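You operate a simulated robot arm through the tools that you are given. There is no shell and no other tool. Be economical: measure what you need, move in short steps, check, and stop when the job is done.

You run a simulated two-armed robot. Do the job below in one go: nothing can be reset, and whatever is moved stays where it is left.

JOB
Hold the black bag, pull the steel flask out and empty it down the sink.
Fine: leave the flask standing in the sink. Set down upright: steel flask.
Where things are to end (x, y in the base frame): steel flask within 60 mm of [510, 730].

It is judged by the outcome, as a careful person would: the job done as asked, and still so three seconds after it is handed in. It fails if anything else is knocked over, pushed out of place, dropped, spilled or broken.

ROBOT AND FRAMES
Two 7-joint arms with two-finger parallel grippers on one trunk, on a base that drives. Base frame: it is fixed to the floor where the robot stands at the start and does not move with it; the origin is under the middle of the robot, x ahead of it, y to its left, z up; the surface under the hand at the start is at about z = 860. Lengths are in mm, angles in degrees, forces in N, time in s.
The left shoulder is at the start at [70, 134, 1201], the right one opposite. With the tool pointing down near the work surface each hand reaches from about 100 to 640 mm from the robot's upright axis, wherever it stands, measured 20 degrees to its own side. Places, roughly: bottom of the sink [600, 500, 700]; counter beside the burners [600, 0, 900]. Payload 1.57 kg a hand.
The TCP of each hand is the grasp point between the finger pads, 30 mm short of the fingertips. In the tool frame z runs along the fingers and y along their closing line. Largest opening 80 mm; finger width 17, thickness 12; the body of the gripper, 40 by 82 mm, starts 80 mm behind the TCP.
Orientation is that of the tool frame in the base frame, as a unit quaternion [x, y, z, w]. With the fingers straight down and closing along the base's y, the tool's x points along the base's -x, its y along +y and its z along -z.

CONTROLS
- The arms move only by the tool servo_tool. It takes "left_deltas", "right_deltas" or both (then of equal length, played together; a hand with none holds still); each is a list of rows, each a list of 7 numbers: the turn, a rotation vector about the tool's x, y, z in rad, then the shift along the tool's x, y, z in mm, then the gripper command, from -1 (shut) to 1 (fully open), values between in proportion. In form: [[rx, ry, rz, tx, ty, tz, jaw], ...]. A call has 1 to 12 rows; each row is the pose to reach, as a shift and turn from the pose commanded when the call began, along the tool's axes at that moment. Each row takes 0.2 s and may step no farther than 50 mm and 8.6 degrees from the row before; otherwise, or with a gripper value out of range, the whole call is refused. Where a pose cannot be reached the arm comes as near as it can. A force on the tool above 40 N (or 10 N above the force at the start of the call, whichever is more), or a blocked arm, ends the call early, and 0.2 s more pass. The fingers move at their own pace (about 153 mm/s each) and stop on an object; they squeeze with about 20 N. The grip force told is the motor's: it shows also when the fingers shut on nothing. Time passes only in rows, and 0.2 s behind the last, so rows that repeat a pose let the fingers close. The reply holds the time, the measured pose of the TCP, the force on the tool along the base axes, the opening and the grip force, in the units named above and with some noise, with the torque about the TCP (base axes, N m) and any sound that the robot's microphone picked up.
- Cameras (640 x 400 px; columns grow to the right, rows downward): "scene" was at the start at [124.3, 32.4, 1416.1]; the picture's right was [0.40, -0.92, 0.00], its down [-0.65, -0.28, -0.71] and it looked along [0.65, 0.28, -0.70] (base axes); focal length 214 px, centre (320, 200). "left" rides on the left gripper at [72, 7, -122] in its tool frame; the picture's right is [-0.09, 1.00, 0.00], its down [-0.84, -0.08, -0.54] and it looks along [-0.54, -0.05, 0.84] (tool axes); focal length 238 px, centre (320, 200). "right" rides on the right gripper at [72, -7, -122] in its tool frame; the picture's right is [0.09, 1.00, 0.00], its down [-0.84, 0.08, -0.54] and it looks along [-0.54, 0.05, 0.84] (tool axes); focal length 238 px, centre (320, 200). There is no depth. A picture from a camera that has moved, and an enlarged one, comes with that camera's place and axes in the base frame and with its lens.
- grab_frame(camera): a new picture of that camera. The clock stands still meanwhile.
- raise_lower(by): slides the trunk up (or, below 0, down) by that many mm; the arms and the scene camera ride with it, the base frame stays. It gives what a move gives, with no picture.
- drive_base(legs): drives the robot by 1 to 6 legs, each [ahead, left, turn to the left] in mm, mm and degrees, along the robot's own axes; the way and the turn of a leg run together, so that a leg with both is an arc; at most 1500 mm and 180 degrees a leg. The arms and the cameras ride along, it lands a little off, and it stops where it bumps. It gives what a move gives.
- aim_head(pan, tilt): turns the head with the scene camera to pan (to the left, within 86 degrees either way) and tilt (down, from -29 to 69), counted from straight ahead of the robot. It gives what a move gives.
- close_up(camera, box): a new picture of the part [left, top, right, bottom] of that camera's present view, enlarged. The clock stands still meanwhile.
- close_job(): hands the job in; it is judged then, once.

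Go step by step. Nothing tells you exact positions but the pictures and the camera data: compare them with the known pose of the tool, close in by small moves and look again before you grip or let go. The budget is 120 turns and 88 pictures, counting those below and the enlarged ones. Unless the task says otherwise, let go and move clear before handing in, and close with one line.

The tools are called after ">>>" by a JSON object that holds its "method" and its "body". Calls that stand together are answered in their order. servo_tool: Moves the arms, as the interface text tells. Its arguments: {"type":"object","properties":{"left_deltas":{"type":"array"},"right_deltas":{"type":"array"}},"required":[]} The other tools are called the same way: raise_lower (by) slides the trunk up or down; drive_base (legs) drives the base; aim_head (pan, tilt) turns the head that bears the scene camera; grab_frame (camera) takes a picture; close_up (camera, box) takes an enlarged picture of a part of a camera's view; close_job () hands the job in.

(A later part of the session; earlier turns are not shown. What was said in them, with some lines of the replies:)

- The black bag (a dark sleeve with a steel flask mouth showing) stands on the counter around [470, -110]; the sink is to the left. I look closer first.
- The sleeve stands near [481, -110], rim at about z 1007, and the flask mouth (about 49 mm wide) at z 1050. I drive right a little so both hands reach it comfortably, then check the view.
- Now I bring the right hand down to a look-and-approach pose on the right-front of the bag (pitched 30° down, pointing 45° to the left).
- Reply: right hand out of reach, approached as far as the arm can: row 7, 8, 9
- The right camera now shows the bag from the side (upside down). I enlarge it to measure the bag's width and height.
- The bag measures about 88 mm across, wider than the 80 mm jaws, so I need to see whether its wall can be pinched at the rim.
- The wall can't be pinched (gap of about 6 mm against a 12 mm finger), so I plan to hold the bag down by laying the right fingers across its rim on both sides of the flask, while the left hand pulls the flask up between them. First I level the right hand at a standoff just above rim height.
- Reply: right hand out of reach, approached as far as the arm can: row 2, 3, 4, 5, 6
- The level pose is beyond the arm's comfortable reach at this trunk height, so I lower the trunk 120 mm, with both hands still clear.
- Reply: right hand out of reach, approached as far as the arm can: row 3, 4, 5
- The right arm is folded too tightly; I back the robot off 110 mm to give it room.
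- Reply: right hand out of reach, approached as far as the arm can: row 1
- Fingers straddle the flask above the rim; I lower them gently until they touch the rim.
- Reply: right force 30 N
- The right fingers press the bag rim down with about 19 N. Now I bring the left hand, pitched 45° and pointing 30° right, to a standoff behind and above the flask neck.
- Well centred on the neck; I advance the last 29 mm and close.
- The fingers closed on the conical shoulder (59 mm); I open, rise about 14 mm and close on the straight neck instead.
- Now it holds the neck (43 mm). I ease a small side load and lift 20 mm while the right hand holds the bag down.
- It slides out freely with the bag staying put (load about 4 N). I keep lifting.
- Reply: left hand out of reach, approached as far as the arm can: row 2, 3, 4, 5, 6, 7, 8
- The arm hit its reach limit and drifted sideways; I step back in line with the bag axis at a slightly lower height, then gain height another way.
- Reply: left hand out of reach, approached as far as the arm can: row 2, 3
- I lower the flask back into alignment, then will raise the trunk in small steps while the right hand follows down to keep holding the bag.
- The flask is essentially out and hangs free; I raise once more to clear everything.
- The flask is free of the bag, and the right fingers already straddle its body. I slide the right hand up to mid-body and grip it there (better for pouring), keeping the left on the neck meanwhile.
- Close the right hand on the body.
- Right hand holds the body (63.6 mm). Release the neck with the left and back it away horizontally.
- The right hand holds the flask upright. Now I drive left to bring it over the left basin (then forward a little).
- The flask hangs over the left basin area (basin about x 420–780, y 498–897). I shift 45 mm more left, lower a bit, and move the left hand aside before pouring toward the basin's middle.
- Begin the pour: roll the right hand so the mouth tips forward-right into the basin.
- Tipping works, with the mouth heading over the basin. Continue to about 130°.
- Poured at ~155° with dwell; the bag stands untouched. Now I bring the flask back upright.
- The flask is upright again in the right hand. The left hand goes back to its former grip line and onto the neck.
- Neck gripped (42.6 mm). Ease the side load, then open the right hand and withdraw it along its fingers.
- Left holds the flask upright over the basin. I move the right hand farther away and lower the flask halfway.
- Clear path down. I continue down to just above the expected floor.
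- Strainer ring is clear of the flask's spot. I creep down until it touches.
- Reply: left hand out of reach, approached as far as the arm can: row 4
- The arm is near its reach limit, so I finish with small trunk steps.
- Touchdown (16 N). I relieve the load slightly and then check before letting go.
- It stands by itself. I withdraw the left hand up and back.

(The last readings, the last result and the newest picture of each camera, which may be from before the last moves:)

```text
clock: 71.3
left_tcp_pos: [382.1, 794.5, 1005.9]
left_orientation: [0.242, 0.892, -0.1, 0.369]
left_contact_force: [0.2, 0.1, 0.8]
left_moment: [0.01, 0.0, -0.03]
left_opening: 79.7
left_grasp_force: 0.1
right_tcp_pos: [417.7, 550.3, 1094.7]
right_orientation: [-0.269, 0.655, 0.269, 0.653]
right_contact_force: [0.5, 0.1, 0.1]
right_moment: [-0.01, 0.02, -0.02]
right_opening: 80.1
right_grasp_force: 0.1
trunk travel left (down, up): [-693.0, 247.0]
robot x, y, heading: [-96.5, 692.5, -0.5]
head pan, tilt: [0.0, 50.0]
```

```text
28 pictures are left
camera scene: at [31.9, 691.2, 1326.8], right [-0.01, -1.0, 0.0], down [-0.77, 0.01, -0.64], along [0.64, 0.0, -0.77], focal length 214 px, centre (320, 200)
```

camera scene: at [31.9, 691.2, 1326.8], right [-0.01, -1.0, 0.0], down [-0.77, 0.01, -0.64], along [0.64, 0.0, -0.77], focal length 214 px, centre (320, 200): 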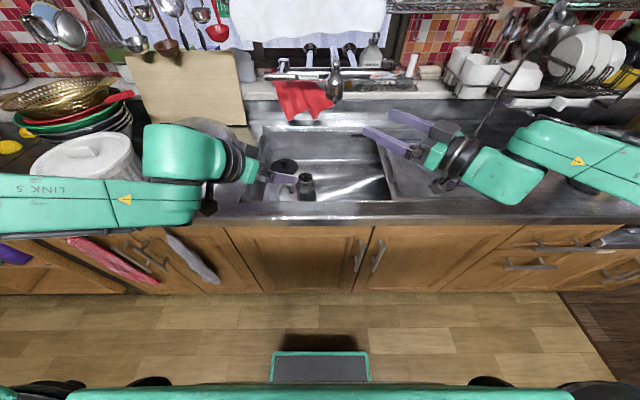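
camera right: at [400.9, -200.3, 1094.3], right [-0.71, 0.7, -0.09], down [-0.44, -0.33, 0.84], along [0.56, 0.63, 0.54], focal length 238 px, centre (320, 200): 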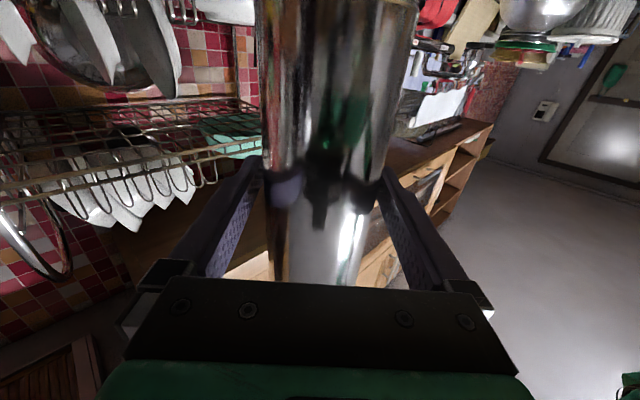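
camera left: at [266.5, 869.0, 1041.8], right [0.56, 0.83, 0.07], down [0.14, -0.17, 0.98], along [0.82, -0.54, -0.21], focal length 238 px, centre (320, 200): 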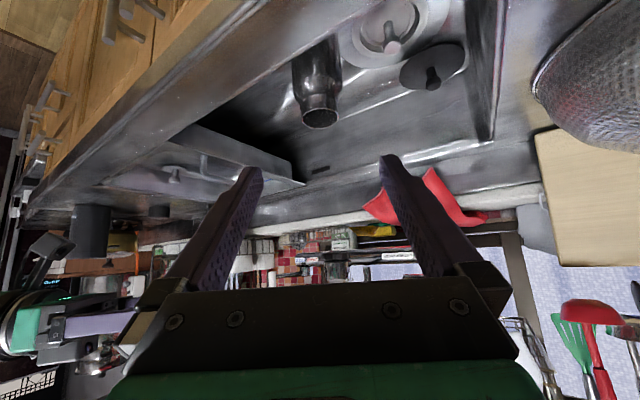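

Let me verify where the flask stands and that it is upright.

>>> {"method": "close_up", "body": {"camera": "scene", "box": [270, 150, 350, 210]}}

>>> {"method": "close_up", "body": {"camera": "left", "box": [250, 0, 390, 140]}}

```text
6.67 times, centred on (310, 180) of scene
camera zoom: at [31.9, 691.2, 1326.8], right [-0.01, -1.0, 0.0], down [-0.77, 0.01, -0.64], along [0.64, 0.0, -0.77], focal length 1430 px, centre (387, 333)
```

zoom: 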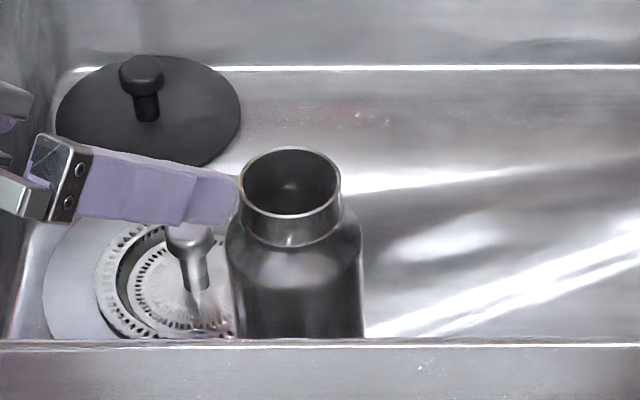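

```text
2.86 times, centred on (320, 70) of left
camera zoom: at [266.5, 869.0, 1041.8], right [0.56, 0.83, 0.07], down [0.14, -0.17, 0.98], along [0.82, -0.54, -0.21], focal length 681 px, centre (320, 571)
```

zoom: 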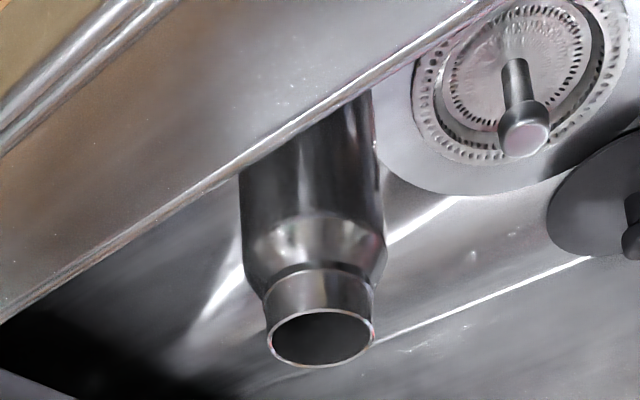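

The steel flask is emptied and standing upright in the sink at about [483, 733], roughly 27 mm from the mark. The bag still stands on the counter and both hands are clear, so I'm handing the job in.

>>> {"method": "close_job", "body": {}}

```text
The job is handed in.
```

The steel flask is out of the black bag, emptied into the left basin and standing upright there at about [483, 733], roughly 27 mm from the mark. I held the bag down by pressing on its rim, because it was too wide to grip; it is still standing on the counter.
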